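You operate a simulated robot arm through the tools that you are given. There is no shell and no other tool. Be economical: measure what you need, move in short steps, check, and stop when the job is done.

Carry out the task below with a simulated robot arm. There is one attempt and no reset: what you move stays moved.

TASK
Put the cream cover on the green table away on the wooden board. Take the white cleaning pad on the shelf end of the stores bench and put it away on the top of the green table. Push the louvred door shut. Press the zero key three times. Take the silver nut from the top of the mast bench and put it on top of the clean filter. Fetch the cable nut runner and stand it on the free corner of the wiring bench. Turn the cable torque dial to 30. Take the thin cable end with grey sleeve and put it on top of the cream roller. Open the motor four terminal lid. Any order will do. Set down upright: cable nut runner.

It is judged by the outcome, as a careful person would: the job done as asked, and still so three seconds after it is handed in. It fails if anything else is knocked over, pushed out of place, dropped, spilled or broken. Lids that push on must go on centred and level and be pressed home; caps that screw on are set level and turned clockwise until they are tight.

THE ROBOT
A 7-joint arm with a two-finger parallel gripper on a trunk, on a base that drives. Base frame: it is fixed to the floor where the robot stands at the start and does not move with it; the origin is under the middle of the robot, x ahead of it, y to its left, z up; the surface under the hand at the start is at about z = 0.72. Readings come in m, rad, newtons and seconds.
With the tool pointing down near the work surface it reaches from about 0.42 to 0.9 m from the robot's upright axis, wherever it stands. Its first joint turns from -0.297 to 2.199 rad. Places, roughly: cable nut runner [0.5, -1.25, 1]; cable torque dial [0.6, -1.4, 0.9]; clean filter (12x4x9 cm) [1, -6.8, 1.3]; cream cover (11x15x5 cm) [0.7, 0.1, 0.7]; cream roller (6x6x3 cm) [0.7, 0.3, 0.7]; free corner of the wiring bench (15x17 cm) [-1.36, -0.9, 0.84]; louvred door [0.4, -6.7, 0.9]; motor four terminal lid [-7.2, -0.5, 0.5]; silver nut (3x3x2 cm) [-1.3, -5.5, 0.9]; thin cable end with grey sleeve (3x3x12 cm) [0.7, -1.1, 0.9]; top of the green table (50x20 cm) [-7.66, -0.52, 0.62]; white cleaning pad (9x6x5 cm) [-7.7, 1.5, 0.9]; wooden board [0.7, -7.7, 0.9]; zero key [0.7, -7.4, 0.9]. Payload 1.57 kg.
The TCP is the grasp point between the finger pads, 0.03 m short of the fingertips. In the tool frame z runs along the fingers and y along their closing line. Largest opening 0.08 m; finger width 0.017, thickness 0.012; the body of the gripper, 0.04 by 0.082 m, starts 0.08 m behind the TCP.
Orientation is that of the tool frame in the base frame, as [roll, pitch, yaw] about the fixed x, y, z axes, in that order (R = Rz(yaw) Ry(pitch) Rx(roll)). With the fingers straight down and closing along the base's y, the tool's x points along the base's -x, its y along +y and its z along -z.

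THE INTERFACE
- The arm moves only by the tool move_arm. Its argument "plan" is a list of rows, each a list of 3 entries, a list of its own where there are three numbers: the shift along the tool's x, y, z in units of 20 mm (1.0 is 20 mm), then the turn, a rotation vector about the tool's x, y, z in units of 5 degrees (1.0 is 5 degrees), then the finger opening in m, from 0 to 0.08. In form: [[[x, y, z], [ax, ay, az], jaw], ...]. A call has 1 to 20 rows; each row shifts and turns the commanded pose from where the row before left it, along the tool's axes as they then stand. A call with a number of a shift or a turn outside -1 to 1 is refused whole. Rows are played at 5 a second. More than 0.05 m and 0.15 rad between two rows, or a gripper value outside its range, and nothing of the call is played. Where a pose cannot be reached the arm comes as near as it can. A force on the tool above 40 N (or 10 N above the force at the start of the call, whichever is more), or a blocked arm, ends the call early, and 0.2 s more pass. The fingers move at their own pace (about 0.045 m/s each) and stop on an object; they squeeze with about 26 N. The grip force told is the motor's: it shows also when the fingers shut on nothing. Time passes only in rows, and 0.2 s behind the last, so rows that do not move let the fingers close. It gives the time, the measured TCP pose, the force on the tool (base axes), the opening and the grip force at its end, in the units of the frame above (readings bear some noise), with the torque about the TCP (base axes, N m) and any sound that the robot's microphone picked up, and new pictures: "pictures" is both (left out), scene, wrist or none.
- Cameras (640 x 400 px; columns grow to the right, rows downward): "scene" is now at [0.0022, -0.192, 1.3079]; the picture's right is [0.41, -0.91, 0.00], its down [-0.45, -0.20, -0.87] and it looks along [0.80, 0.36, -0.49] (base axes); focal length 262 px, centre (320, 200). "wrist" rides on the gripper at [0.072, -0.007, -0.122] in the tool frame; the picture's right is [0.09, 1.00, 0.00], its down [-0.84, 0.08, -0.54] and it looks along [-0.54, 0.05, 0.84] (tool axes); focal length 238 px, centre (320, 200). There is no depth. A picture from a camera that has moved, and an enlarged one, comes with that camera's place and axes in the base frame and with its lens.
- lift_body(by): slides the trunk up (or, below 0, down) by that many m; the arm and the scene camera ride with it, the base frame stays. It gives what a move gives, with no picture.
- roll_base(legs): drives the robot by 1 to 6 legs, each [ahead, left, turn to the left] in m, m and rad, along the robot's own axes; the way and the turn of a leg run together, so that a leg with both is an arc; at most 1.5 m and 3.142 rad a leg. The arm and the cameras ride along, it lands a little off, and it stops where it bumps. It gives what a move gives, and a new picture of the scene camera.
- pan_tilt(pan, tilt): turns the head with the scene camera to pan (to the left, within 1.902 rad either way) and tilt (down, from -0.506 to 1.204), counted from straight ahead of the robot. It gives what a move gives, and a new picture of the scene camera.
- zoom(camera, box): a new picture of the part [left, top, right, bottom] of that camera's present view, enlarged. No time passes.
- sign_off(): hands the job in; it is judged then, once.

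Go step by step. Nothing tells you exact positions but the pictures and the camera data: compare them with the known pose of the tool, close in by small moves and look again before you grip or let go. The budget is 207 turns and 260 pictures, counting those below and the enlarged ones. Unless the task says otherwise, let go and move clear before handing in, and close with one line.

The tools are called after "Call:" as a command line: name --argument value ..., lists and objects as JSON in quotes. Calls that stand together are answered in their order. move_arm: Moves the arm, as the interface text tells. Its arguments: {"type":"object","properties":{"plan":{"type":"array","items":{"type":"array"}},"pictures":{"type":"string","enum":["both","scene","wrist","none"]}},"required":["plan"]} The other tools are called the same way: lift_body (by) slides the trunk up or down; roll_base (legs) drives the base; pan_tilt (pan, tilt) turns the head that bears the scene camera; zoom (camera, box) takes an enlarged picture of a part of a camera's view; sign_off () hands the job in.

At the start:

```text
time: 0.0
position: [0.5292, 0.2664, 1.0387]
ee_rot: [3.141, 0.0, -3.141]
wrist_force: [-0.2, -0.5, 0.8]
torque: [-0.02, 0.01, 0.04]
finger_gap: 0.0801
grasp_force: 0.0
trunk travel left (down, up): [-0.675, 0.115]
robot x, y, heading: [0.0021, 0.0025, -0.002]
head pan, tilt: [0.422, 0.511]
```

scene: 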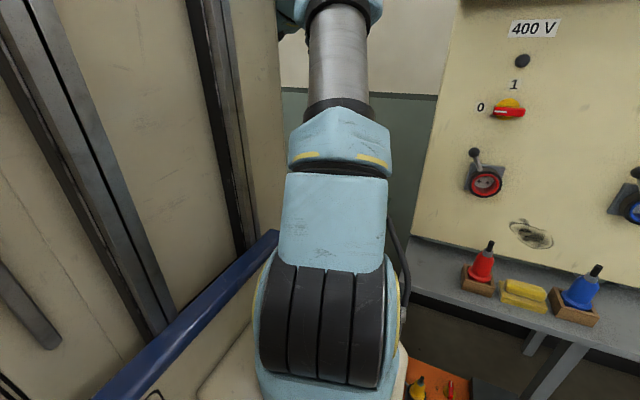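
wrist: 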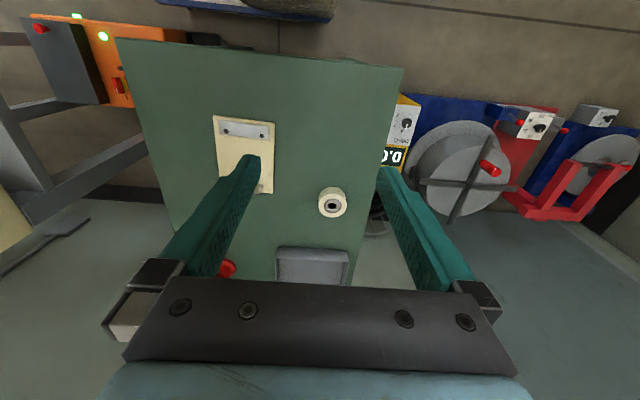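

I see the green table under the hand with the cream cover and the roller on it. I'll look around first, toward the cable station on the right.

Call:
pan_tilt --pan -1.1 --tilt 0.45

Call:
zoom --camera "wrist" --box '[120, 40, 440, 300]'

```text
time: 1.6
position: [0.5272, 0.2675, 1.0387]
ee_rot: [-3.141, 0.0, -3.142]
wrist_force: [-0.7, 0.6, 0.2]
torque: [-0.02, 0.01, -0.02]
finger_gap: 0.0799
grasp_force: 0.0
trunk travel left (down, up): [-0.675, 0.115]
robot x, y, heading: [0.0021, -0.0018, -0.002]
head pan, tilt: [-1.1, 0.45]
camera scene: at [-0.0388, -0.3111, 1.3135], right [-0.89, -0.45, 0.0], down [-0.2, 0.39, -0.9], along [0.41, -0.8, -0.44], focal length 262 px, centre (320, 200)
```

scene: 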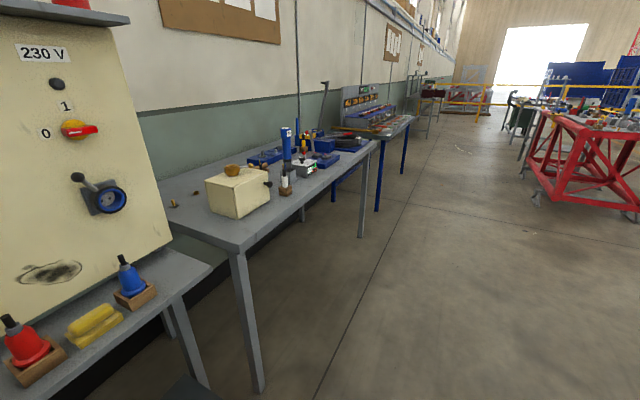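

```text
1.54 times, centred on (280, 170) of wrist
camera zoom: at [0.4559, 0.2596, 1.162], right [-0.09, 1.0, 0.0], down [0.84, 0.08, 0.54], along [0.54, 0.05, -0.84], focal length 367 px, centre (382, 246)
```

zoom: 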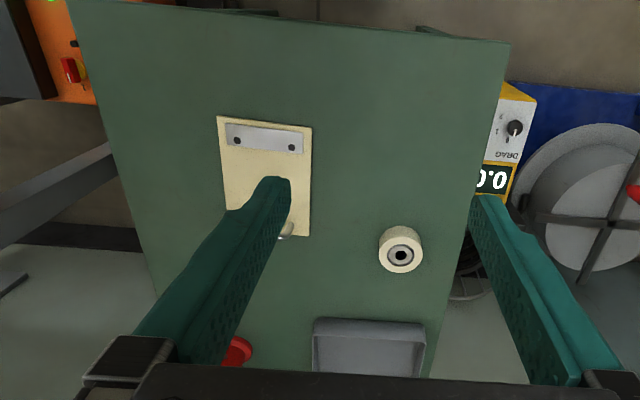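

The grey bench to the right carries the wiring parts. I'll zoom on it.

Call:
zoom --camera "scene" --box '[150, 100, 390, 250]'

Call:
zoom --camera "scene" --box '[400, 40, 640, 190]'

```text
2.67 times, centred on (270, 175) of scene
camera zoom: at [-0.0388, -0.3111, 1.3135], right [-0.89, -0.45, 0.0], down [-0.2, 0.39, -0.9], along [0.41, -0.8, -0.44], focal length 699 px, centre (453, 267)
```

zoom: 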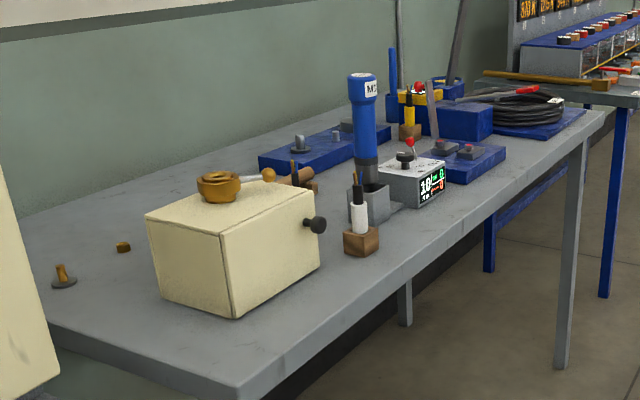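

```text
2.67 times, centred on (520, 115) of scene
camera zoom: at [-0.0388, -0.3111, 1.3135], right [-0.89, -0.45, 0.0], down [-0.2, 0.39, -0.9], along [0.41, -0.8, -0.44], focal length 699 px, centre (-213, 427)
```

zoom: 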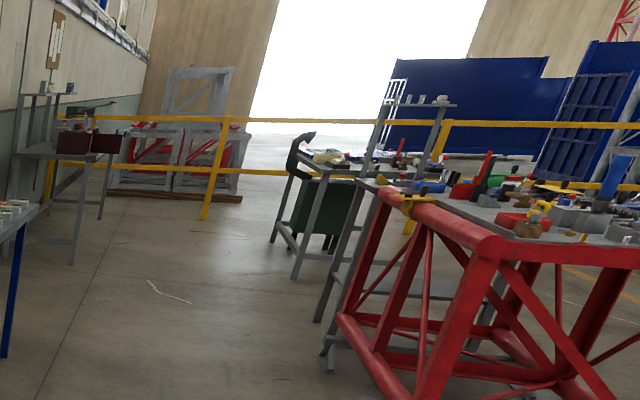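

The blue runner stands in its cradle beside the grey controller at about x≈0.5, and the cable ends stand in wooden blocks. I'll back off and slide right for a closer look.

Call:
lift_body --by 0.11

Call:
roll_base --legs '[[-0.25, 0, 0], [0, -1.4, 0]]'

Call:
pan_tilt --pan 0.1 --tilt 0.6

Call:
zoom --camera "wrist" --box '[0, 0, 640, 400]'

```text
time: 3.0
position: [0.5278, 0.2661, 1.1491]
ee_rot: [-3.141, 0.001, 3.141]
wrist_force: [0.0, 0.6, 0.4]
torque: [0.01, -0.02, 0.01]
finger_gap: 0.08
grasp_force: 0.1
trunk travel left (down, up): [-0.785, 0.005]
robot x, y, heading: [0.0003, -0.0021, 0.001]
head pan, tilt: [-1.1, 0.45]
```

```text
time: 11.4
position: [0.2782, -1.1181, 1.1499]
ee_rot: [-3.141, 0.0, -3.14]
wrist_force: [0.4, -0.3, -0.2]
torque: [-0.01, 0.02, -0.04]
finger_gap: 0.0797
grasp_force: 0.2
trunk travel left (down, up): [-0.785, 0.005]
robot x, y, heading: [-0.2455, -1.3876, -0.001]
head pan, tilt: [-1.1, 0.45]
camera scene: at [-0.2867, -1.6976, 1.4235], right [-0.89, -0.46, 0.0], down [-0.2, 0.39, -0.9], along [0.41, -0.8, -0.44], focal length 262 px, centre (320, 200)
```

scene: 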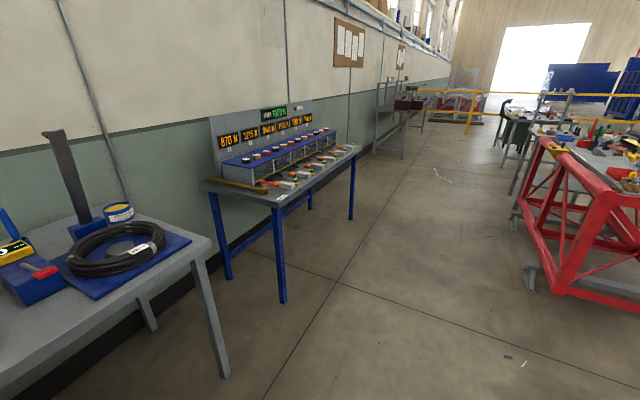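

```text
time: 12.8
position: [0.2791, -1.1191, 1.1492]
ee_rot: [3.14, 0.0, -3.14]
wrist_force: [1.0, -0.2, -0.4]
torque: [-0.02, -0.01, 0.01]
finger_gap: 0.08
grasp_force: 0.0
trunk travel left (down, up): [-0.785, 0.005]
robot x, y, heading: [-0.2494, -1.3836, -0.0]
head pan, tilt: [0.099, 0.6]
camera scene: at [-0.2407, -1.6069, 1.4099], right [0.1, -0.99, 0.0], down [-0.56, -0.06, -0.83], along [0.82, 0.08, -0.56], focal length 262 px, centre (320, 200)
```

scene: 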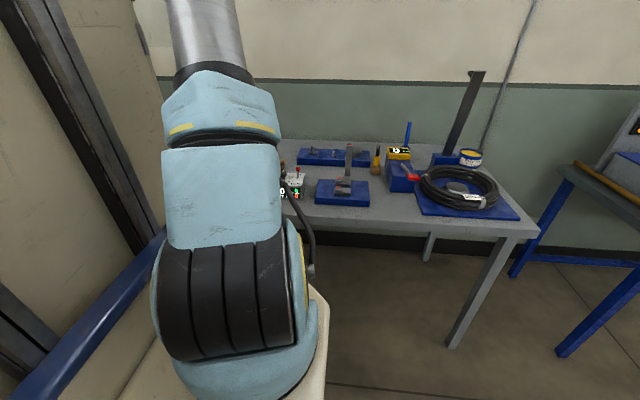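

```text
1.00 times, centred on (320, 200) of wrist (not enlarged: the box is as wide or as high as the picture)
camera zoom: at [0.2067, -1.1258, 1.272], right [-0.09, 1.0, 0.0], down [0.84, 0.08, 0.54], along [0.54, 0.05, -0.84], focal length 238 px, centre (320, 200)
```

zoom: 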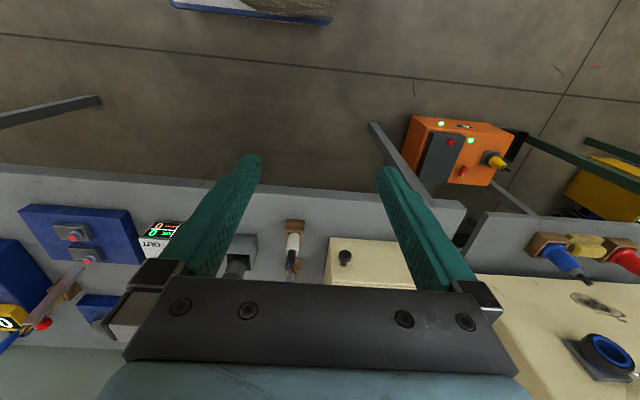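

The arm hides much of the bench from the head camera, so I'll drive forward and look from the wrist behind the cream box.

Call:
roll_base --legs '[[0, 0.06, 0], [0.24, 0, 0]]'

Call:
zoom --camera "wrist" --box '[0, 0, 640, 400]'

```text
time: 15.1
position: [0.5216, -1.0591, 1.149]
ee_rot: [3.141, -0.001, -3.139]
wrist_force: [-0.8, 0.2, 0.3]
torque: [0.01, 0.01, 0.0]
finger_gap: 0.0802
grasp_force: 0.0
trunk travel left (down, up): [-0.785, 0.005]
robot x, y, heading: [-0.008, -1.3276, -0.003]
head pan, tilt: [0.099, 0.6]
camera scene: at [0.0014, -1.5471, 1.4099], right [0.1, -0.99, 0.0], down [-0.56, -0.06, -0.83], along [0.82, 0.08, -0.56], focal length 262 px, centre (320, 200)
```

scene: 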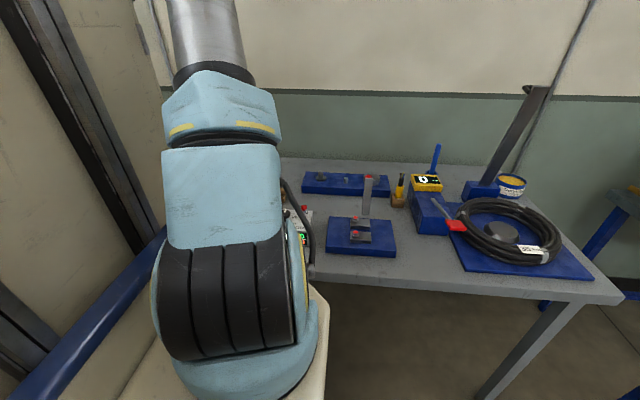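

```text
1.00 times, centred on (320, 200) of wrist (not enlarged: the box is as wide or as high as the picture)
camera zoom: at [0.4488, -1.066, 1.2721], right [-0.09, 1.0, 0.0], down [0.84, 0.08, 0.54], along [0.54, 0.05, -0.84], focal length 238 px, centre (320, 200)
```

zoom: 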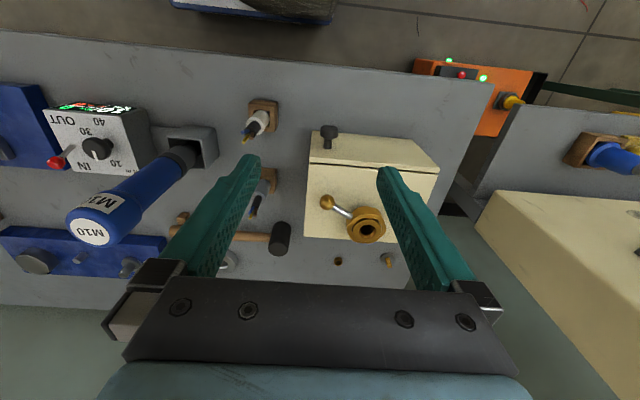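

The second cable end, with a grey sleeve, is just behind the white one. I'll zoom on it, the runner and the dial.

Call:
zoom --camera "wrist" --box '[180, 80, 340, 260]'

Call:
zoom --camera "wrist" --box '[20, 80, 260, 260]'

```text
2.22 times, centred on (260, 170) of wrist
camera zoom: at [0.4488, -1.066, 1.2721], right [-0.09, 1.0, 0.0], down [0.84, 0.08, 0.54], along [0.54, 0.05, -0.84], focal length 530 px, centre (453, 267)
```

zoom: 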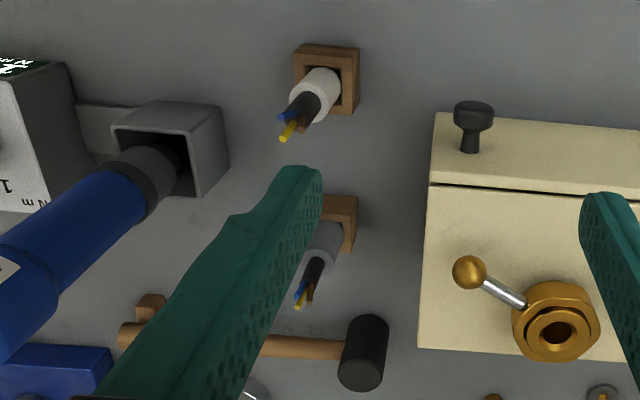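

```text
2.22 times, centred on (140, 170) of wrist
camera zoom: at [0.4488, -1.066, 1.2721], right [-0.09, 1.0, 0.0], down [0.84, 0.08, 0.54], along [0.54, 0.05, -0.84], focal length 530 px, centre (720, 267)
```

zoom: 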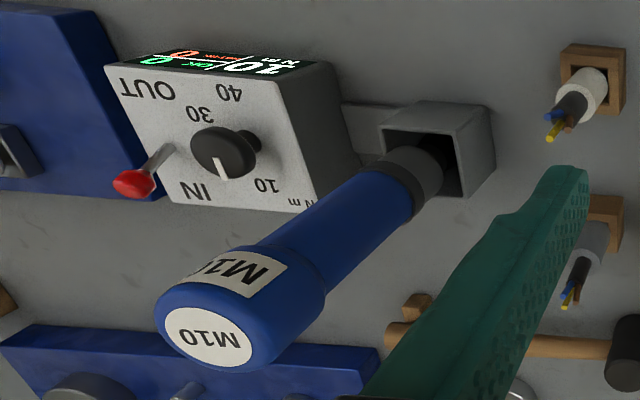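

The grey‑sleeved end stands at about (0.674, −1.147) with its tip at z≈0.975. I'll move above it and check.

Call:
move_arm --plan '[[[-0.95, -0.55, 0], [0, 0, 0], 0.08], [[-0.95, -0.55, 0], [0, 0, 0], 0.08], [[-0.95, -0.55, 0], [0, 0, 0], 0.08], [[-0.95, -0.55, 0], [0, 0, 0], 0.08], [[-0.95, -0.55, 0], [0, 0, 0], 0.08], [[-0.95, -0.55, 0], [0, 0, 0], 0.08], [[-0.95, -0.55, 0], [0, 0, 0], 0.08], [[-0.95, -0.55, 0], [0, 0, 0], 0.08], [[0, 0, 1], [0, 0, 0], 0.08], [[0, 0, 1], [0, 0, 0], 0.08], [[0, 0, 1], [0, 0, 0], 0.08], [[0, 0, 1], [0, 0, 0], 0.08], [[0, 0, 1], [0, 0, 0], 0.08]]' --pictures "wrist"

```text
time: 17.9
position: [0.6737, -1.1458, 1.0475]
ee_rot: [-3.14, 0.001, -3.14]
wrist_force: [0.4, 0.1, -0.2]
torque: [-0.02, -0.02, -0.06]
finger_gap: 0.08
grasp_force: 0.0
trunk travel left (down, up): [-0.785, 0.005]
robot x, y, heading: [-0.0073, -1.3281, -0.002]
head pan, tilt: [0.099, 0.6]
camera wrist: at [0.6019, -1.1531, 1.171], right [-0.09, 1.0, 0.0], down [0.84, 0.08, 0.54], along [0.54, 0.05, -0.84], focal length 238 px, centre (320, 200)
```

wrist: 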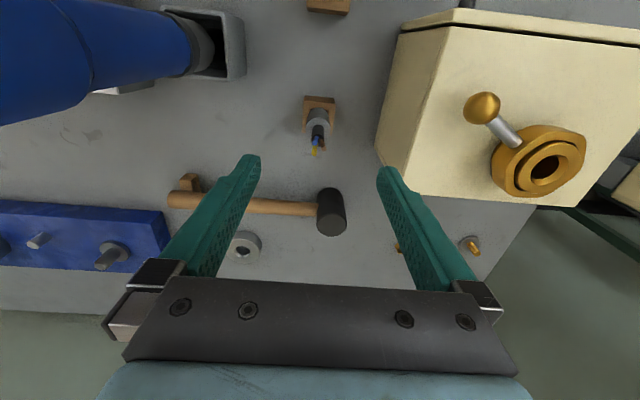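

Nearly aligned. I'll lower partway and zoom in.

Call:
move_arm --plan '[[[0, -0.15, 1], [0, 0, 0], 0.08], [[0, 0, 1], [0, 0, 0], 0.08], [[0, 0, 1], [0, 0, 0], 0.08], [[0, 0, 0.5], [0, 0, 0], 0.08]]' --pictures "none"

Call:
zoom --camera "wrist" --box '[240, 60, 400, 240]'

```text
time: 18.9
position: [0.6734, -1.1495, 0.9794]
ee_rot: [3.141, 0.001, -3.138]
wrist_force: [0.0, 0.4, 0.2]
torque: [-0.01, -0.02, 0.01]
finger_gap: 0.0799
grasp_force: 0.0
trunk travel left (down, up): [-0.785, 0.005]
robot x, y, heading: [-0.0075, -1.3265, -0.0]
head pan, tilt: [0.099, 0.6]
```

```text
2.22 times, centred on (320, 150) of wrist
camera zoom: at [0.6004, -1.1573, 1.1017], right [-0.1, 1.0, 0.0], down [0.84, 0.08, 0.54], along [0.54, 0.05, -0.84], focal length 530 px, centre (320, 311)
```

zoom: 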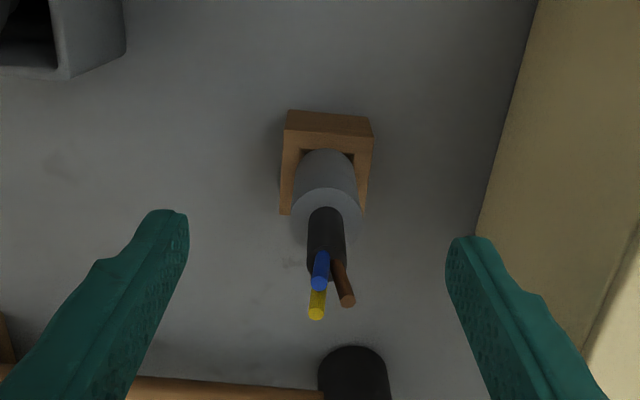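

The cable is centred between the fingers. Lowering to the sleeve and gripping.

Call:
move_arm --plan '[[[0, 0.1, 1], [0, 0, 0], 0.08], [[0, 0, 1], [0, 0, 0], 0.08], [[0, 0, 1], [0, 0, 0], 0.08], [[0, 0, 0.5], [0, 0, 0], 0.08], [[0, 0, 0], [0, 0, 0], 0.0], [[0, 0, 0], [0, 0, 0], 0.0], [[0, 0, 0], [0, 0, 0], 0.0], [[0, 0, 0], [0, 0, 0], 0.0], [[0, 0, 0], [0, 0, 0], 0.0], [[0, 0, -0.5], [0, 0, 0], 0.0], [[0, 0, -1], [0, 0, 0], 0.0], [[0, 0, -1], [0, 0, 0], 0.0]]' --pictures "wrist"

```text
time: 21.1
position: [0.673, -1.1477, 0.9089]
ee_rot: [-3.14, -0.004, -3.139]
wrist_force: [9.2, 4.9, -22.8]
torque: [0.66, -1.32, -0.52]
finger_gap: 0.0364
grasp_force: 43.1
trunk travel left (down, up): [-0.785, 0.005]
robot x, y, heading: [-0.0079, -1.3252, 0.001]
head pan, tilt: [0.099, 0.6]
stopped in row 10: the force on the tool passed its limit at 52 N (the readings are from after the stop); the commanded pose is now the measured one
camera wrist: at [0.6018, -1.1553, 1.0326], right [-0.09, 1.0, 0.0], down [0.84, 0.08, 0.54], along [0.54, 0.05, -0.84], focal length 238 px, centre (320, 200)
```

wrist: 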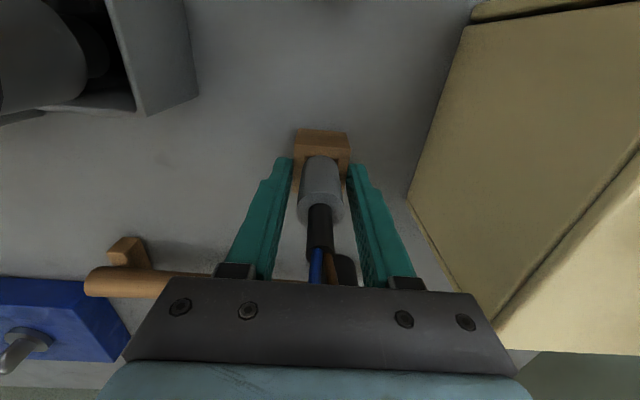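

The fingers closed on the wooden block, not the sleeve. I'll open, raise a bit and re-grip.

Call:
move_arm --plan '[[[0, 0, 0], [0, 0, 0], 0.06], [[0, 0, 0], [0, 0, 0], 0.06], [[0, 0, -0.5], [0, 0, 0], 0.06], [[0, 0, -0.4], [0, 0, 0], 0.06], [[0, 0, 0], [0, 0, 0], 0.0], [[0, 0, 0], [0, 0, 0], 0.0], [[0, 0, 0], [0, 0, 0], 0.0], [[0, 0, 0], [0, 0, 0], 0.0]]' --pictures "wrist"

```text
time: 22.9
position: [0.6728, -1.1482, 0.9301]
ee_rot: [-3.14, -0.003, -3.139]
wrist_force: [-0.2, 0.7, 1.3]
torque: [-0.04, 0.01, -0.01]
finger_gap: 0.0238
grasp_force: 25.8
trunk travel left (down, up): [-0.785, 0.005]
robot x, y, heading: [-0.0085, -1.3256, -0.001]
head pan, tilt: [0.099, 0.6]
camera wrist: at [0.6004, -1.1552, 1.0529], right [-0.09, 1.0, 0.0], down [0.84, 0.08, 0.54], along [0.54, 0.05, -0.84], focal length 238 px, centre (320, 200)
```

wrist: 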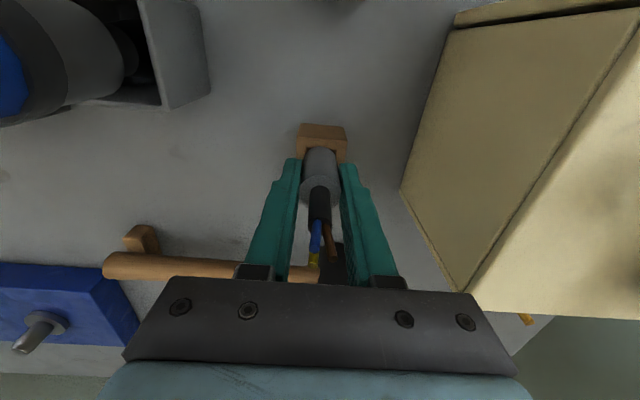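

Now the sleeve is held (24 mm). Lifting.

Call:
move_arm --plan '[[[0, 0, -0.3], [0, 0, 0], 0.0], [[0, 0, -0.6], [0, 0, 0], 0.0], [[0, 0, -1], [0, 0, 0], 0.0], [[0, 0, -1], [0, 0, 0], 0.0], [[0, 0, -1], [0, 0, 0], 0.0], [[0, 0, -1], [0, 0, 0], 0.0], [[0, 0, -1], [0, 0, 0], 0.0], [[0, 0, -1], [0, 0, 0], 0.0], [[0, 0, -1], [0, 0, 0], 0.0], [[0, 0, -1], [0, 0, 0], 0.0]]' --pictures "wrist"

```text
time: 25.1
position: [0.6732, -1.1479, 1.1067]
ee_rot: [-3.141, -0.003, -3.14]
wrist_force: [-0.2, -0.1, -1.2]
torque: [-0.03, 0.02, -0.01]
finger_gap: 0.024
grasp_force: 26.1
trunk travel left (down, up): [-0.785, 0.005]
robot x, y, heading: [-0.0036, -1.3278, 0.001]
head pan, tilt: [0.099, 0.6]
camera wrist: at [0.602, -1.155, 1.2303], right [-0.09, 1.0, 0.0], down [0.84, 0.08, 0.54], along [0.54, 0.05, -0.84], focal length 238 px, centre (320, 200)
```

wrist: 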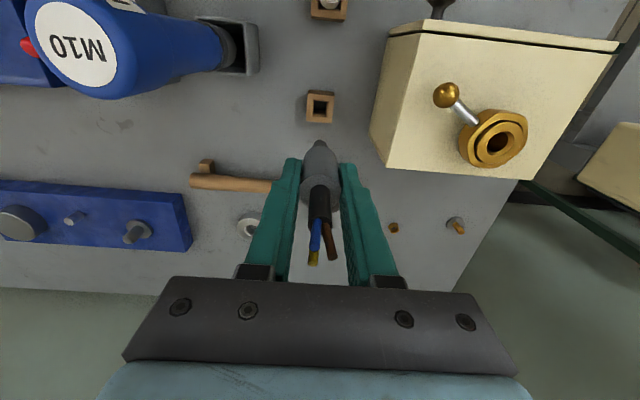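

Cable end held with its bottom visible. I'll drive back to the green table with the roller.

Call:
roll_base --legs '[[-0.3, 0, 0], [0, 1.4, 0], [0.3, 0, 0]]'

Call:
zoom --camera "wrist" --box '[160, 20, 480, 300]'

```text
time: 35.4
position: [0.6825, 0.2551, 1.1059]
ee_rot: [3.141, -0.005, -3.14]
wrist_force: [0.4, -0.4, -0.4]
torque: [-0.01, -0.03, 0.0]
finger_gap: 0.0234
grasp_force: 25.5
trunk travel left (down, up): [-0.785, 0.005]
robot x, y, heading: [0.0038, 0.0759, 0.002]
head pan, tilt: [0.099, 0.6]
camera scene: at [0.0104, -0.1437, 1.4099], right [0.1, -0.99, 0.0], down [-0.56, -0.06, -0.83], along [0.82, 0.08, -0.56], focal length 262 px, centre (320, 200)
```

scene: 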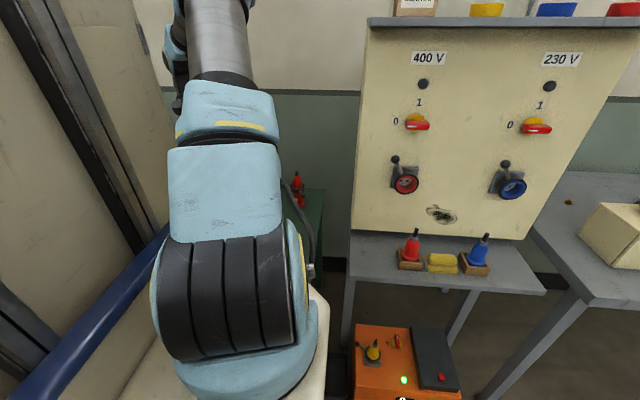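

```text
1.43 times, centred on (320, 160) of wrist
camera zoom: at [0.6111, 0.2477, 1.2303], right [-0.09, 1.0, 0.0], down [0.84, 0.08, 0.54], along [0.54, 0.05, -0.84], focal length 340 px, centre (320, 257)
```

zoom: 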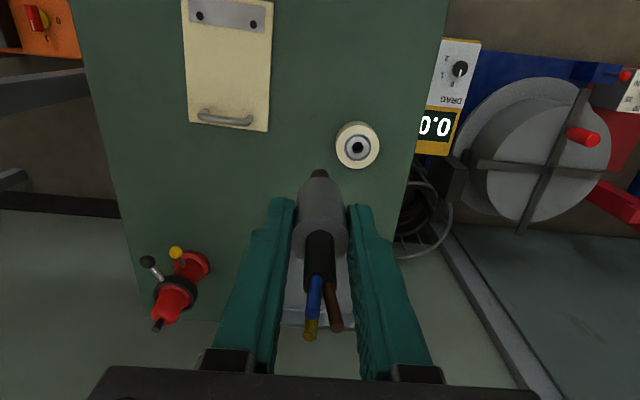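

The sleeve tapers to a black stub below. A closer look at stub and roller.

Call:
zoom --camera "wrist" --box '[290, 80, 370, 160]'

Call:
zoom --camera "wrist" --box '[200, 0, 320, 80]'

```text
5.00 times, centred on (330, 120) of wrist
camera zoom: at [0.6111, 0.2477, 1.2303], right [-0.09, 1.0, 0.0], down [0.84, 0.08, 0.54], along [0.54, 0.05, -0.84], focal length 1192 px, centre (270, 600)
```

zoom: 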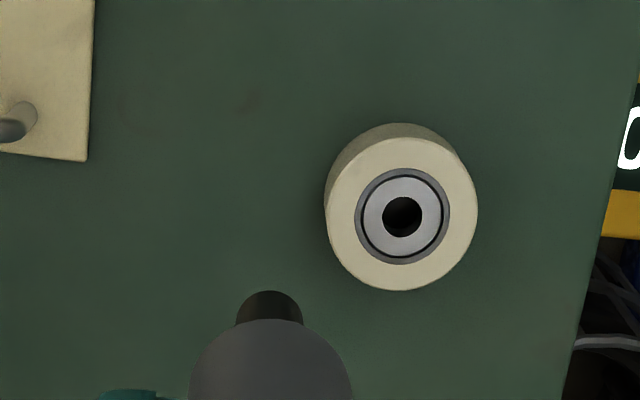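

```text
5.00 times, centred on (260, 40) of wrist
camera zoom: at [0.6111, 0.2477, 1.2303], right [-0.09, 1.0, 0.0], down [0.84, 0.08, 0.54], along [0.54, 0.05, -0.84], focal length 1192 px, centre (620, 1000)
```

zoom: 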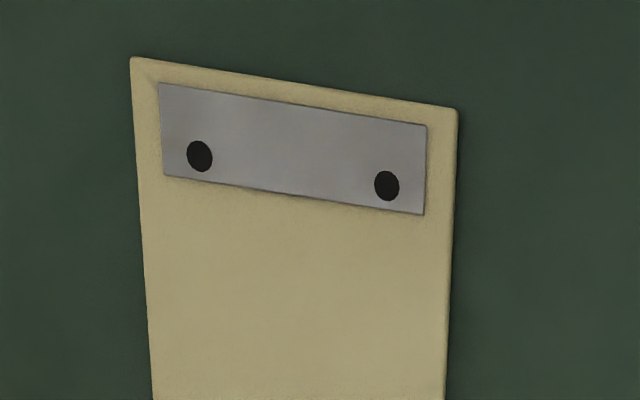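

The stub is about 11 mm and the roller bore about 16 mm, so I'll set the stub in the bore. Align above and lower the trunk.

Call:
move_arm --plan '[[[-0.9, 1, 0], [0, 0, 0], 0.0], [[-0.9, 1, 0], [0, 0, 0], 0.0], [[-0.85, 0.9, 0], [0, 0, 0], 0.0]]' --pictures "none"

Call:
lift_body --by -0.2

Call:
zoom --camera "wrist" --box '[240, 60, 400, 240]'

```text
time: 36.2
position: [0.7373, 0.3123, 1.1074]
ee_rot: [-3.141, -0.003, -3.14]
wrist_force: [0.7, -0.2, 0.1]
torque: [0.07, -0.01, -0.01]
finger_gap: 0.0235
grasp_force: 25.6
trunk travel left (down, up): [-0.785, 0.005]
robot x, y, heading: [0.0002, 0.0764, -0.002]
head pan, tilt: [0.099, 0.6]
```

```text
time: 38.4
position: [0.7368, 0.3131, 0.9082]
ee_rot: [-3.141, -0.005, -3.14]
wrist_force: [0.5, -0.3, -1.3]
torque: [-0.01, 0.0, -0.01]
finger_gap: 0.0239
grasp_force: 25.9
trunk travel left (down, up): [-0.585, 0.205]
robot x, y, heading: [0.0039, 0.0772, -0.003]
head pan, tilt: [0.099, 0.6]
```

```text
2.22 times, centred on (320, 150) of wrist
camera zoom: at [0.6647, 0.3063, 1.0306], right [-0.09, 1.0, 0.0], down [0.84, 0.08, 0.54], along [0.54, 0.05, -0.84], focal length 530 px, centre (320, 311)
```

zoom: 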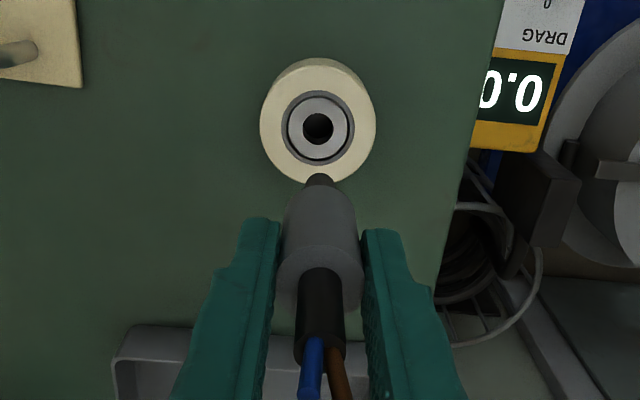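

Aligned within a few mm. Lowering further for a final check.

Call:
lift_body --by -0.05

Call:
zoom --camera "wrist" --box '[280, 90, 360, 190]'

```text
time: 39.3
position: [0.7356, 0.3135, 0.8574]
ee_rot: [-3.141, -0.004, -3.139]
wrist_force: [-0.5, 0.9, -1.7]
torque: [0.01, 0.02, 0.01]
finger_gap: 0.0237
grasp_force: 25.8
trunk travel left (down, up): [-0.535, 0.255]
robot x, y, heading: [0.0021, 0.077, 0.003]
head pan, tilt: [0.099, 0.6]
```

```text
4.00 times, centred on (320, 140) of wrist
camera zoom: at [0.6647, 0.3063, 0.9806], right [-0.09, 1.0, 0.0], down [0.84, 0.08, 0.54], along [0.54, 0.05, -0.84], focal length 953 px, centre (320, 440)
```

zoom: 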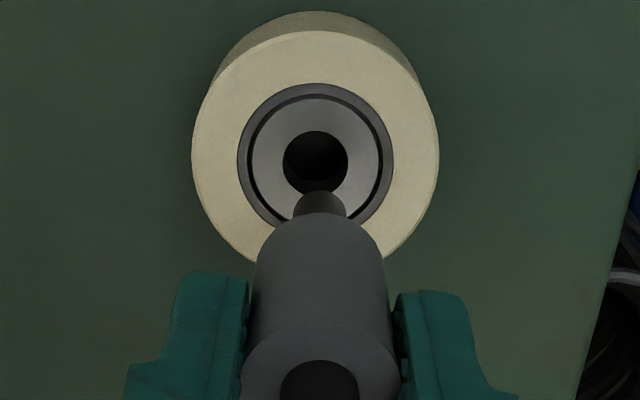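

Hole is about 3 mm nearer and 1 mm right of the stub. Correct and come down close.

Call:
move_arm --plan '[[[0.14, -0.06, 0], [0, 0, 0], 0.0], [[0, 0, 0.9], [0, 0, 0], 0.0], [[0, 0, 0], [0, 0, 0], 0.0]]' --pictures "none"

Call:
zoom --camera "wrist" --box '[280, 90, 360, 190]'

```text
time: 40.1
position: [0.734, 0.3127, 0.8387]
ee_rot: [-3.14, -0.004, -3.14]
wrist_force: [-0.2, 0.2, -1.0]
torque: [-0.03, -0.01, -0.01]
finger_gap: 0.0233
grasp_force: 26.5
trunk travel left (down, up): [-0.535, 0.255]
robot x, y, heading: [0.003, 0.076, -0.0]
head pan, tilt: [0.099, 0.6]
```

```text
4.00 times, centred on (320, 140) of wrist
camera zoom: at [0.6614, 0.3052, 0.9622], right [-0.09, 1.0, 0.0], down [0.84, 0.08, 0.54], along [0.54, 0.05, -0.84], focal length 953 px, centre (320, 440)
```

zoom: 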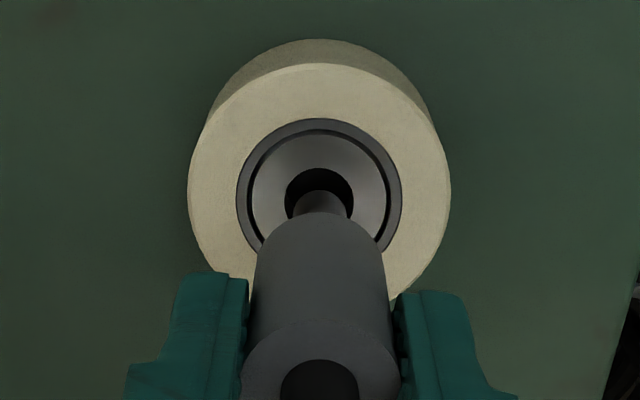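

Aligned. Descending gently.

Call:
move_arm --plan '[[[0, 0, 0.25], [0, 0, 0], 0.0], [[0, 0, 0.25], [0, 0, 0], 0.0], [[0, 0, 0.15], [0, 0, 0], 0.0], [[0, 0, 0.15], [0, 0, 0], 0.0]]' --pictures "none"

Call:
zoom --camera "wrist" --box '[280, 90, 360, 190]'

```text
time: 41.1
position: [0.7338, 0.3124, 0.8292]
ee_rot: [3.139, 0.003, -3.141]
wrist_force: [1.1, -0.7, 40.6]
torque: [0.35, -0.06, 0.01]
finger_gap: 0.0235
grasp_force: 25.8
trunk travel left (down, up): [-0.535, 0.255]
robot x, y, heading: [0.0066, 0.0737, -0.001]
head pan, tilt: [0.099, 0.6]
```

```text
4.00 times, centred on (320, 140) of wrist
camera zoom: at [0.6615, 0.3045, 0.9509], right [-0.09, 1.0, 0.0], down [0.84, 0.08, 0.54], along [0.54, 0.05, -0.84], focal length 953 px, centre (320, 440)
```

zoom: 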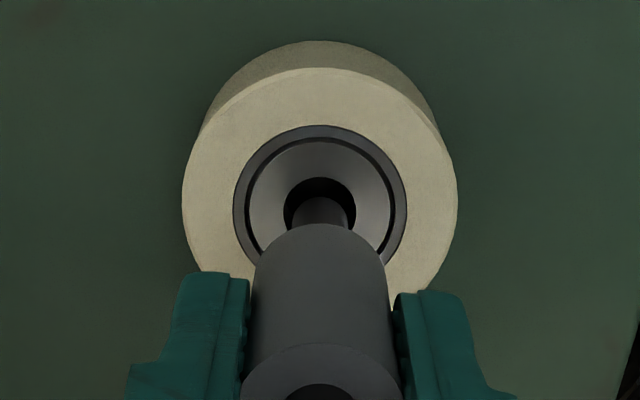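

It met resistance at the roller top with 40 N; the stub may be about 2 mm too far. I'll back up, nudge and try again.

Call:
move_arm --plan '[[[0, 0, -0.4], [0, 0, 0], 0.0], [[0.1, 0, 0], [0, 0, 0], 0.0], [[0, 0, 0.2], [0, 0, 0], 0.0], [[0, 0, 0.1], [0, 0, 0], 0.0], [[0, 0, 0.1], [0, 0, 0], 0.0]]' --pictures "none"

Call:
zoom --camera "wrist" --box '[280, 90, 360, 190]'

```text
time: 42.3
position: [0.7305, 0.3114, 0.8275]
ee_rot: [-3.14, -0.001, -3.141]
wrist_force: [-12.2, -14.7, 45.2]
torque: [-1.18, 0.84, 0.01]
finger_gap: 0.0237
grasp_force: 25.8
trunk travel left (down, up): [-0.535, 0.255]
robot x, y, heading: [0.0027, 0.0768, 0.001]
head pan, tilt: [0.099, 0.6]
```

```text
4.00 times, centred on (320, 140) of wrist
camera zoom: at [0.6587, 0.3044, 0.951], right [-0.09, 1.0, 0.0], down [0.84, 0.08, 0.54], along [0.54, 0.05, -0.84], focal length 953 px, centre (320, 440)
```

zoom: 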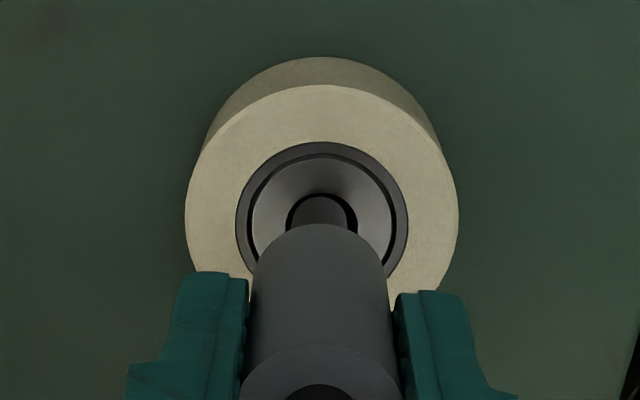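

There are side forces now, as if the stub is at the rim. I'll try a midway position with gentle descent.

Call:
move_arm --plan '[[[0, 0, -0.4], [0, 0, 0], 0.0], [[-0.06, -0.04, 0], [0, 0, 0], 0.0], [[0, 0, 0.15], [0, 0, 0], 0.0], [[0, 0, 0.1], [0, 0, 0], 0.0], [[0, 0, 0.1], [0, 0, 0], 0.0]]' --pictures "none"

Call:
zoom --camera "wrist" --box '[280, 90, 360, 190]'

```text
time: 43.5
position: [0.7323, 0.3121, 0.8287]
ee_rot: [3.138, 0.001, 3.142]
wrist_force: [-3.7, -5.1, 38.0]
torque: [-0.48, 0.31, -0.01]
finger_gap: 0.0236
grasp_force: 26.2
trunk travel left (down, up): [-0.535, 0.255]
robot x, y, heading: [0.0033, 0.0792, -0.002]
head pan, tilt: [0.099, 0.6]
```

```text
4.00 times, centred on (320, 140) of wrist
camera zoom: at [0.6595, 0.3045, 0.951], right [-0.09, 1.0, 0.0], down [0.84, 0.08, 0.54], along [0.54, 0.05, -0.84], focal length 953 px, centre (320, 440)
```

zoom: 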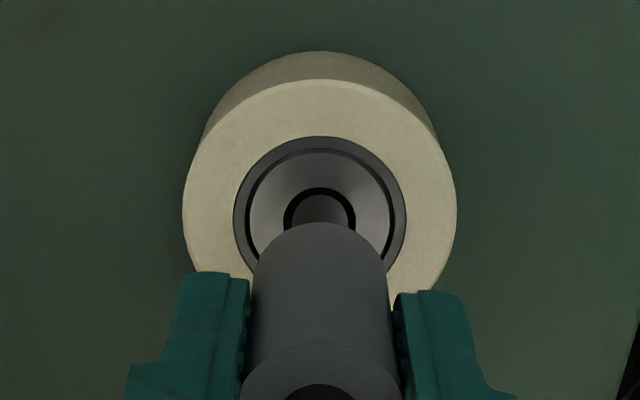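

The stub is centred, but the roller top seems solid, so it will stand there. I'll relieve the force before letting go.

Call:
move_arm --plan '[[[0, 0, -0.1], [0, 0, 0], 0.0], [[0, 0, -0.05], [0, 0, 0], 0.0]]' --pictures "none"

```text
time: 44.1
position: [0.7326, 0.3121, 0.8275]
ee_rot: [3.139, 0.001, -3.139]
wrist_force: [3.7, 3.0, 24.5]
torque: [0.44, -0.36, 0.0]
finger_gap: 0.0233
grasp_force: 25.8
trunk travel left (down, up): [-0.535, 0.255]
robot x, y, heading: [0.0039, 0.0766, 0.002]
head pan, tilt: [0.099, 0.6]
```

Call:
move_arm --plan '[[[0, 0, -0.1], [0, 0, 0], 0.0], [[0, 0, -0.1], [0, 0, 0], 0.0]]' --pictures "none"

```text
time: 44.7
position: [0.7302, 0.3115, 0.8287]
ee_rot: [-3.136, -0.008, -3.139]
wrist_force: [0.7, 2.5, 0.1]
torque: [0.08, -0.01, -0.02]
finger_gap: 0.0236
grasp_force: 26.2
trunk travel left (down, up): [-0.535, 0.255]
robot x, y, heading: [0.003, 0.0751, -0.001]
head pan, tilt: [0.099, 0.6]
```

Force is near zero. Opening slowly.

Call:
move_arm --plan '[[[0, 0, 0.04], [0, 0, 0], 0.0], [[0, 0, 0], [0, 0, 0], 0.026], [[0, 0, 0], [0, 0, 0], 0.03], [[0, 0, 0], [0, 0, 0], 0.036], [[0, 0, 0], [0, 0, 0], 0.045], [[0, 0, 0], [0, 0, 0], 0.055], [[0, 0, 0], [0, 0, 0], 0.06]]' --pictures "wrist"

```text
time: 46.3
position: [0.7326, 0.3126, 0.8306]
ee_rot: [-3.141, -0.003, -3.14]
wrist_force: [-0.5, -0.3, 0.5]
torque: [0.01, 0.03, 0.02]
finger_gap: 0.0599
grasp_force: 0.1
trunk travel left (down, up): [-0.535, 0.255]
robot x, y, heading: [0.0013, 0.0788, 0.005]
head pan, tilt: [0.099, 0.6]
camera wrist: at [0.6607, 0.3046, 0.9542], right [-0.09, 1.0, 0.0], down [0.84, 0.08, 0.54], along [0.54, 0.05, -0.84], focal length 238 px, centre (320, 200)
```

wrist: 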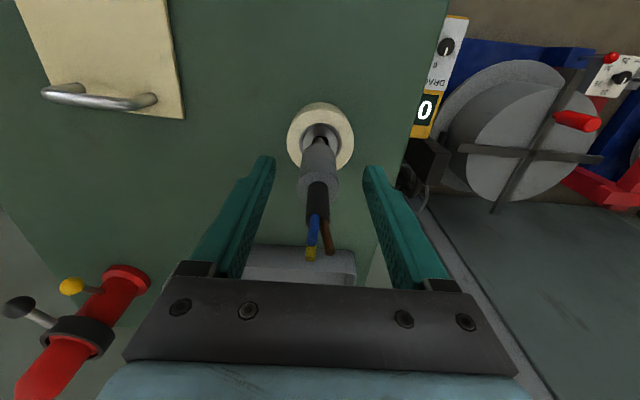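

The cable end stands on the roller. Rising straight up, then looking at the cover and its handle.

Call:
lift_body --by 0.2

Call:
move_arm --plan '[[[1, -1, 0], [0, 0, 0], 0.06], [[1, -1, 0], [0, 0, 0], 0.06], [[0.5, -1, 0], [0, 0, 0], 0.06], [[0, -1, 0], [0, 0, 0], 0.06], [[0, -1, 0], [0, 0, 0], 0.06], [[0, -1, 0], [0, 0, 0], 0.06], [[0, -1, 0], [0, 0, 0], 0.06]]' --pictures "wrist"

```text
time: 48.5
position: [0.7325, 0.312, 1.0307]
ee_rot: [3.141, -0.004, -3.14]
wrist_force: [-0.6, -0.2, -0.5]
torque: [0.0, 0.0, 0.01]
finger_gap: 0.0601
grasp_force: 0.1
trunk travel left (down, up): [-0.735, 0.055]
robot x, y, heading: [0.0003, 0.0764, 0.004]
head pan, tilt: [0.099, 0.6]
```

```text
time: 50.1
position: [0.6827, 0.173, 1.0302]
ee_rot: [-3.14, -0.003, -3.14]
wrist_force: [0.2, 0.5, 0.2]
torque: [-0.01, -0.01, -0.02]
finger_gap: 0.06
grasp_force: 0.2
trunk travel left (down, up): [-0.735, 0.055]
robot x, y, heading: [0.0014, 0.079, 0.004]
head pan, tilt: [0.099, 0.6]
camera wrist: at [0.6106, 0.1655, 1.1536], right [-0.09, 1.0, 0.0], down [0.84, 0.08, 0.54], along [0.54, 0.05, -0.84], focal length 238 px, centre (320, 200)
```

wrist: 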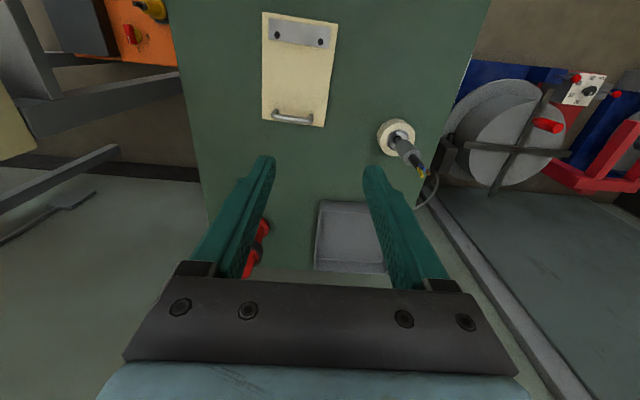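

The cable end still stands. The cover's handle is at about (0.71, 0.13); I'll move over it and look closer.

Call:
move_arm --plan '[[[-0.5, -0.8, 0], [0, 0, 0], 0.08], [[-0.5, -0.8, 0], [0, 0, 0], 0.08], [[0, -0.7, 0], [0, 0, 0], 0.08]]' --pictures "none"

Call:
lift_body --by -0.14

Call:
zoom --camera "wrist" --box '[160, 0, 480, 200]'

```text
time: 50.9
position: [0.7017, 0.1253, 1.0301]
ee_rot: [3.141, -0.002, -3.139]
wrist_force: [0.4, -0.2, -0.1]
torque: [-0.03, 0.02, 0.01]
finger_gap: 0.0801
grasp_force: 0.1
trunk travel left (down, up): [-0.735, 0.055]
robot x, y, heading: [0.0017, 0.0752, 0.005]
head pan, tilt: [0.099, 0.6]
```

```text
time: 52.5
position: [0.7021, 0.1249, 0.8913]
ee_rot: [3.141, -0.003, -3.14]
wrist_force: [0.7, 0.2, 0.0]
torque: [0.0, -0.01, 0.0]
finger_gap: 0.08
grasp_force: 0.0
trunk travel left (down, up): [-0.595, 0.195]
robot x, y, heading: [0.0012, 0.0796, 0.0]
head pan, tilt: [0.099, 0.6]
```

```text
2.00 times, centred on (320, 100) of wrist
camera zoom: at [0.6307, 0.1182, 1.0136], right [-0.09, 1.0, 0.0], down [0.84, 0.08, 0.54], along [0.54, 0.05, -0.84], focal length 477 px, centre (320, 400)
```

zoom: 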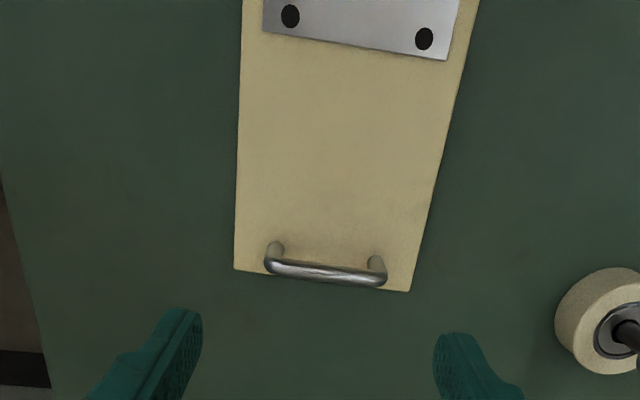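

The handle is about 63 mm wide at (0.711, 0.128). I'll straddle it with the fingers along y and come down close.

Call:
move_arm --plan '[[[-0.45, 0.17, 0], [0, 0, 0.5], 0.08], [[0, 0, 1], [0, 0, 0], 0.08], [[0, 0, 1], [0, 0, 0], 0.08], [[0, 0, 1], [0, 0, 0], 0.08], [[0, 0, 1], [0, 0, 0], 0.08], [[0, 0, 0.8], [0, 0, 0], 0.08]]' --pictures "wrist"

```text
time: 54.0
position: [0.7098, 0.1278, 0.794]
ee_rot: [-3.142, -0.004, 3.099]
wrist_force: [-0.2, 0.0, 0.3]
torque: [0.02, -0.02, 0.01]
finger_gap: 0.0799
grasp_force: 0.0
trunk travel left (down, up): [-0.595, 0.195]
robot x, y, heading: [0.0044, 0.08, 0.001]
head pan, tilt: [0.099, 0.6]
camera wrist: at [0.6375, 0.1238, 0.9177], right [-0.05, 1.0, 0.0], down [0.84, 0.04, 0.54], along [0.54, 0.03, -0.84], focal length 238 px, centre (320, 200)
```

wrist: 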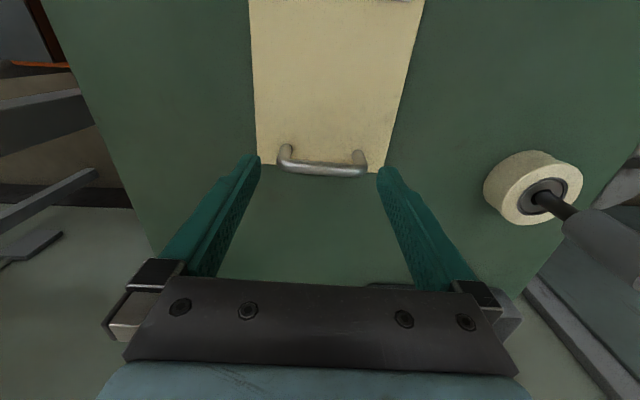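

Well aligned. Going down around the posts, gently.

Call:
move_arm --plan '[[[0, 0.12, 0.4], [0, 0, 0], 0.08], [[0, 0, 0.3], [0, 0, 0], 0.08], [[0, 0, 0.2], [0, 0, 0], 0.08]]' --pictures "none"

Call:
zoom --camera "wrist" --box '[220, 90, 420, 230]'

```text
time: 54.8
position: [0.7108, 0.1316, 0.7765]
ee_rot: [3.141, -0.003, 3.1]
wrist_force: [0.0, 0.8, 0.1]
torque: [0.02, 0.01, 0.04]
finger_gap: 0.08
grasp_force: 0.1
trunk travel left (down, up): [-0.595, 0.195]
robot x, y, heading: [0.004, 0.0764, 0.002]
head pan, tilt: [0.099, 0.6]
```

```text
2.86 times, centred on (320, 160) of wrist
camera zoom: at [0.6385, 0.1272, 0.8994], right [-0.05, 1.0, 0.0], down [0.84, 0.04, 0.54], along [0.54, 0.03, -0.84], focal length 681 px, centre (320, 314)
```

zoom: 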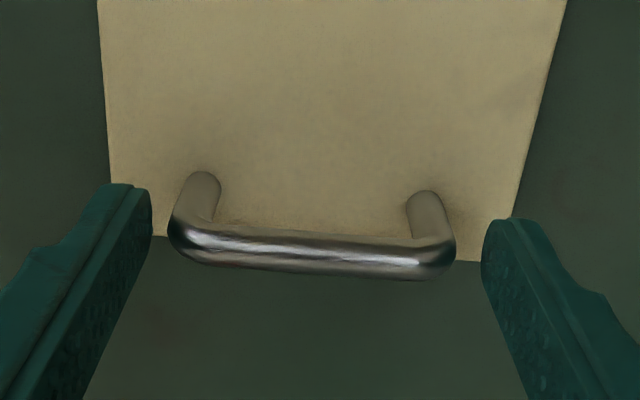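

The handle is a tall bar on a thin plate; there's about 2 cm left to go. Down, then close.

Call:
move_arm --plan '[[[0, -0.1, 0.4], [0, 0, 0], 0.08], [[0, 0, 0.3], [0, 0, 0], 0.08], [[0, 0, 0.2], [0, 0, 0], 0.08], [[0, 0, 0], [0, 0, 0], 0.0], [[0, 0, 0], [0, 0, 0], 0.0], [[0, 0, 0], [0, 0, 0], 0.0]]' --pictures "wrist"

```text
time: 56.1
position: [0.7095, 0.1284, 0.7578]
ee_rot: [-3.14, -0.004, 3.1]
wrist_force: [-1.3, 0.2, 0.2]
torque: [0.17, -0.05, -0.03]
finger_gap: 0.0694
grasp_force: 26.0
trunk travel left (down, up): [-0.595, 0.195]
robot x, y, heading: [0.0, 0.0768, 0.001]
head pan, tilt: [0.099, 0.6]
camera wrist: at [0.6384, 0.1249, 0.8814], right [-0.05, 1.0, 0.0], down [0.84, 0.04, 0.54], along [0.54, 0.03, -0.84], focal length 238 px, centre (320, 200)
```

wrist: 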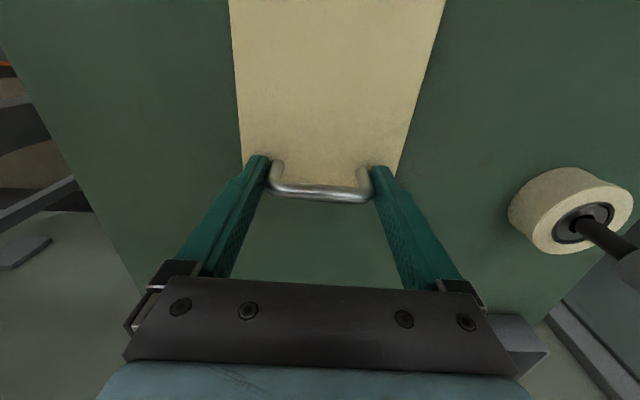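

Handle gripped. Gentle lift to see whether the cover stays level.

Call:
move_arm --plan '[[[0, 0, -0.5], [0, 0, 0], 0.0], [[0, 0, -0.5], [0, 0, 0], 0.0], [[0, 0, -0.5], [0, 0, 0], 0.0], [[0, 0, -1], [0, 0, 0], 0.0], [[0, 0, -1], [0, 0, 0], 0.0]]' --pictures "wrist"

```text
time: 57.4
position: [0.7107, 0.1292, 0.8278]
ee_rot: [-3.14, -0.004, 3.101]
wrist_force: [0.4, 0.5, -3.6]
torque: [-0.05, -0.2, 0.03]
finger_gap: 0.0692
grasp_force: 25.7
trunk travel left (down, up): [-0.595, 0.195]
robot x, y, heading: [0.0011, 0.0804, -0.003]
head pan, tilt: [0.099, 0.6]
camera wrist: at [0.6395, 0.1254, 0.9513], right [-0.05, 1.0, 0.0], down [0.84, 0.04, 0.54], along [0.54, 0.03, -0.84], focal length 238 px, centre (320, 200)
```

wrist: 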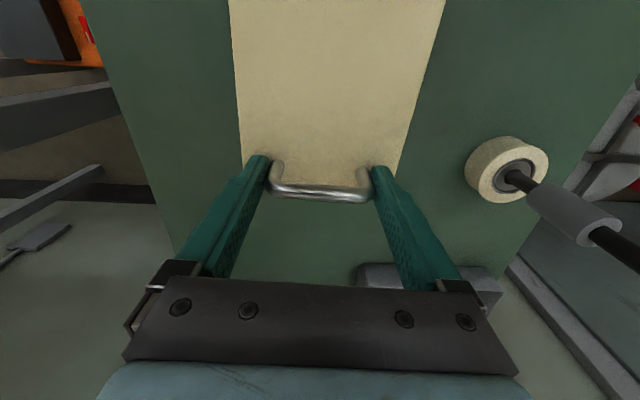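

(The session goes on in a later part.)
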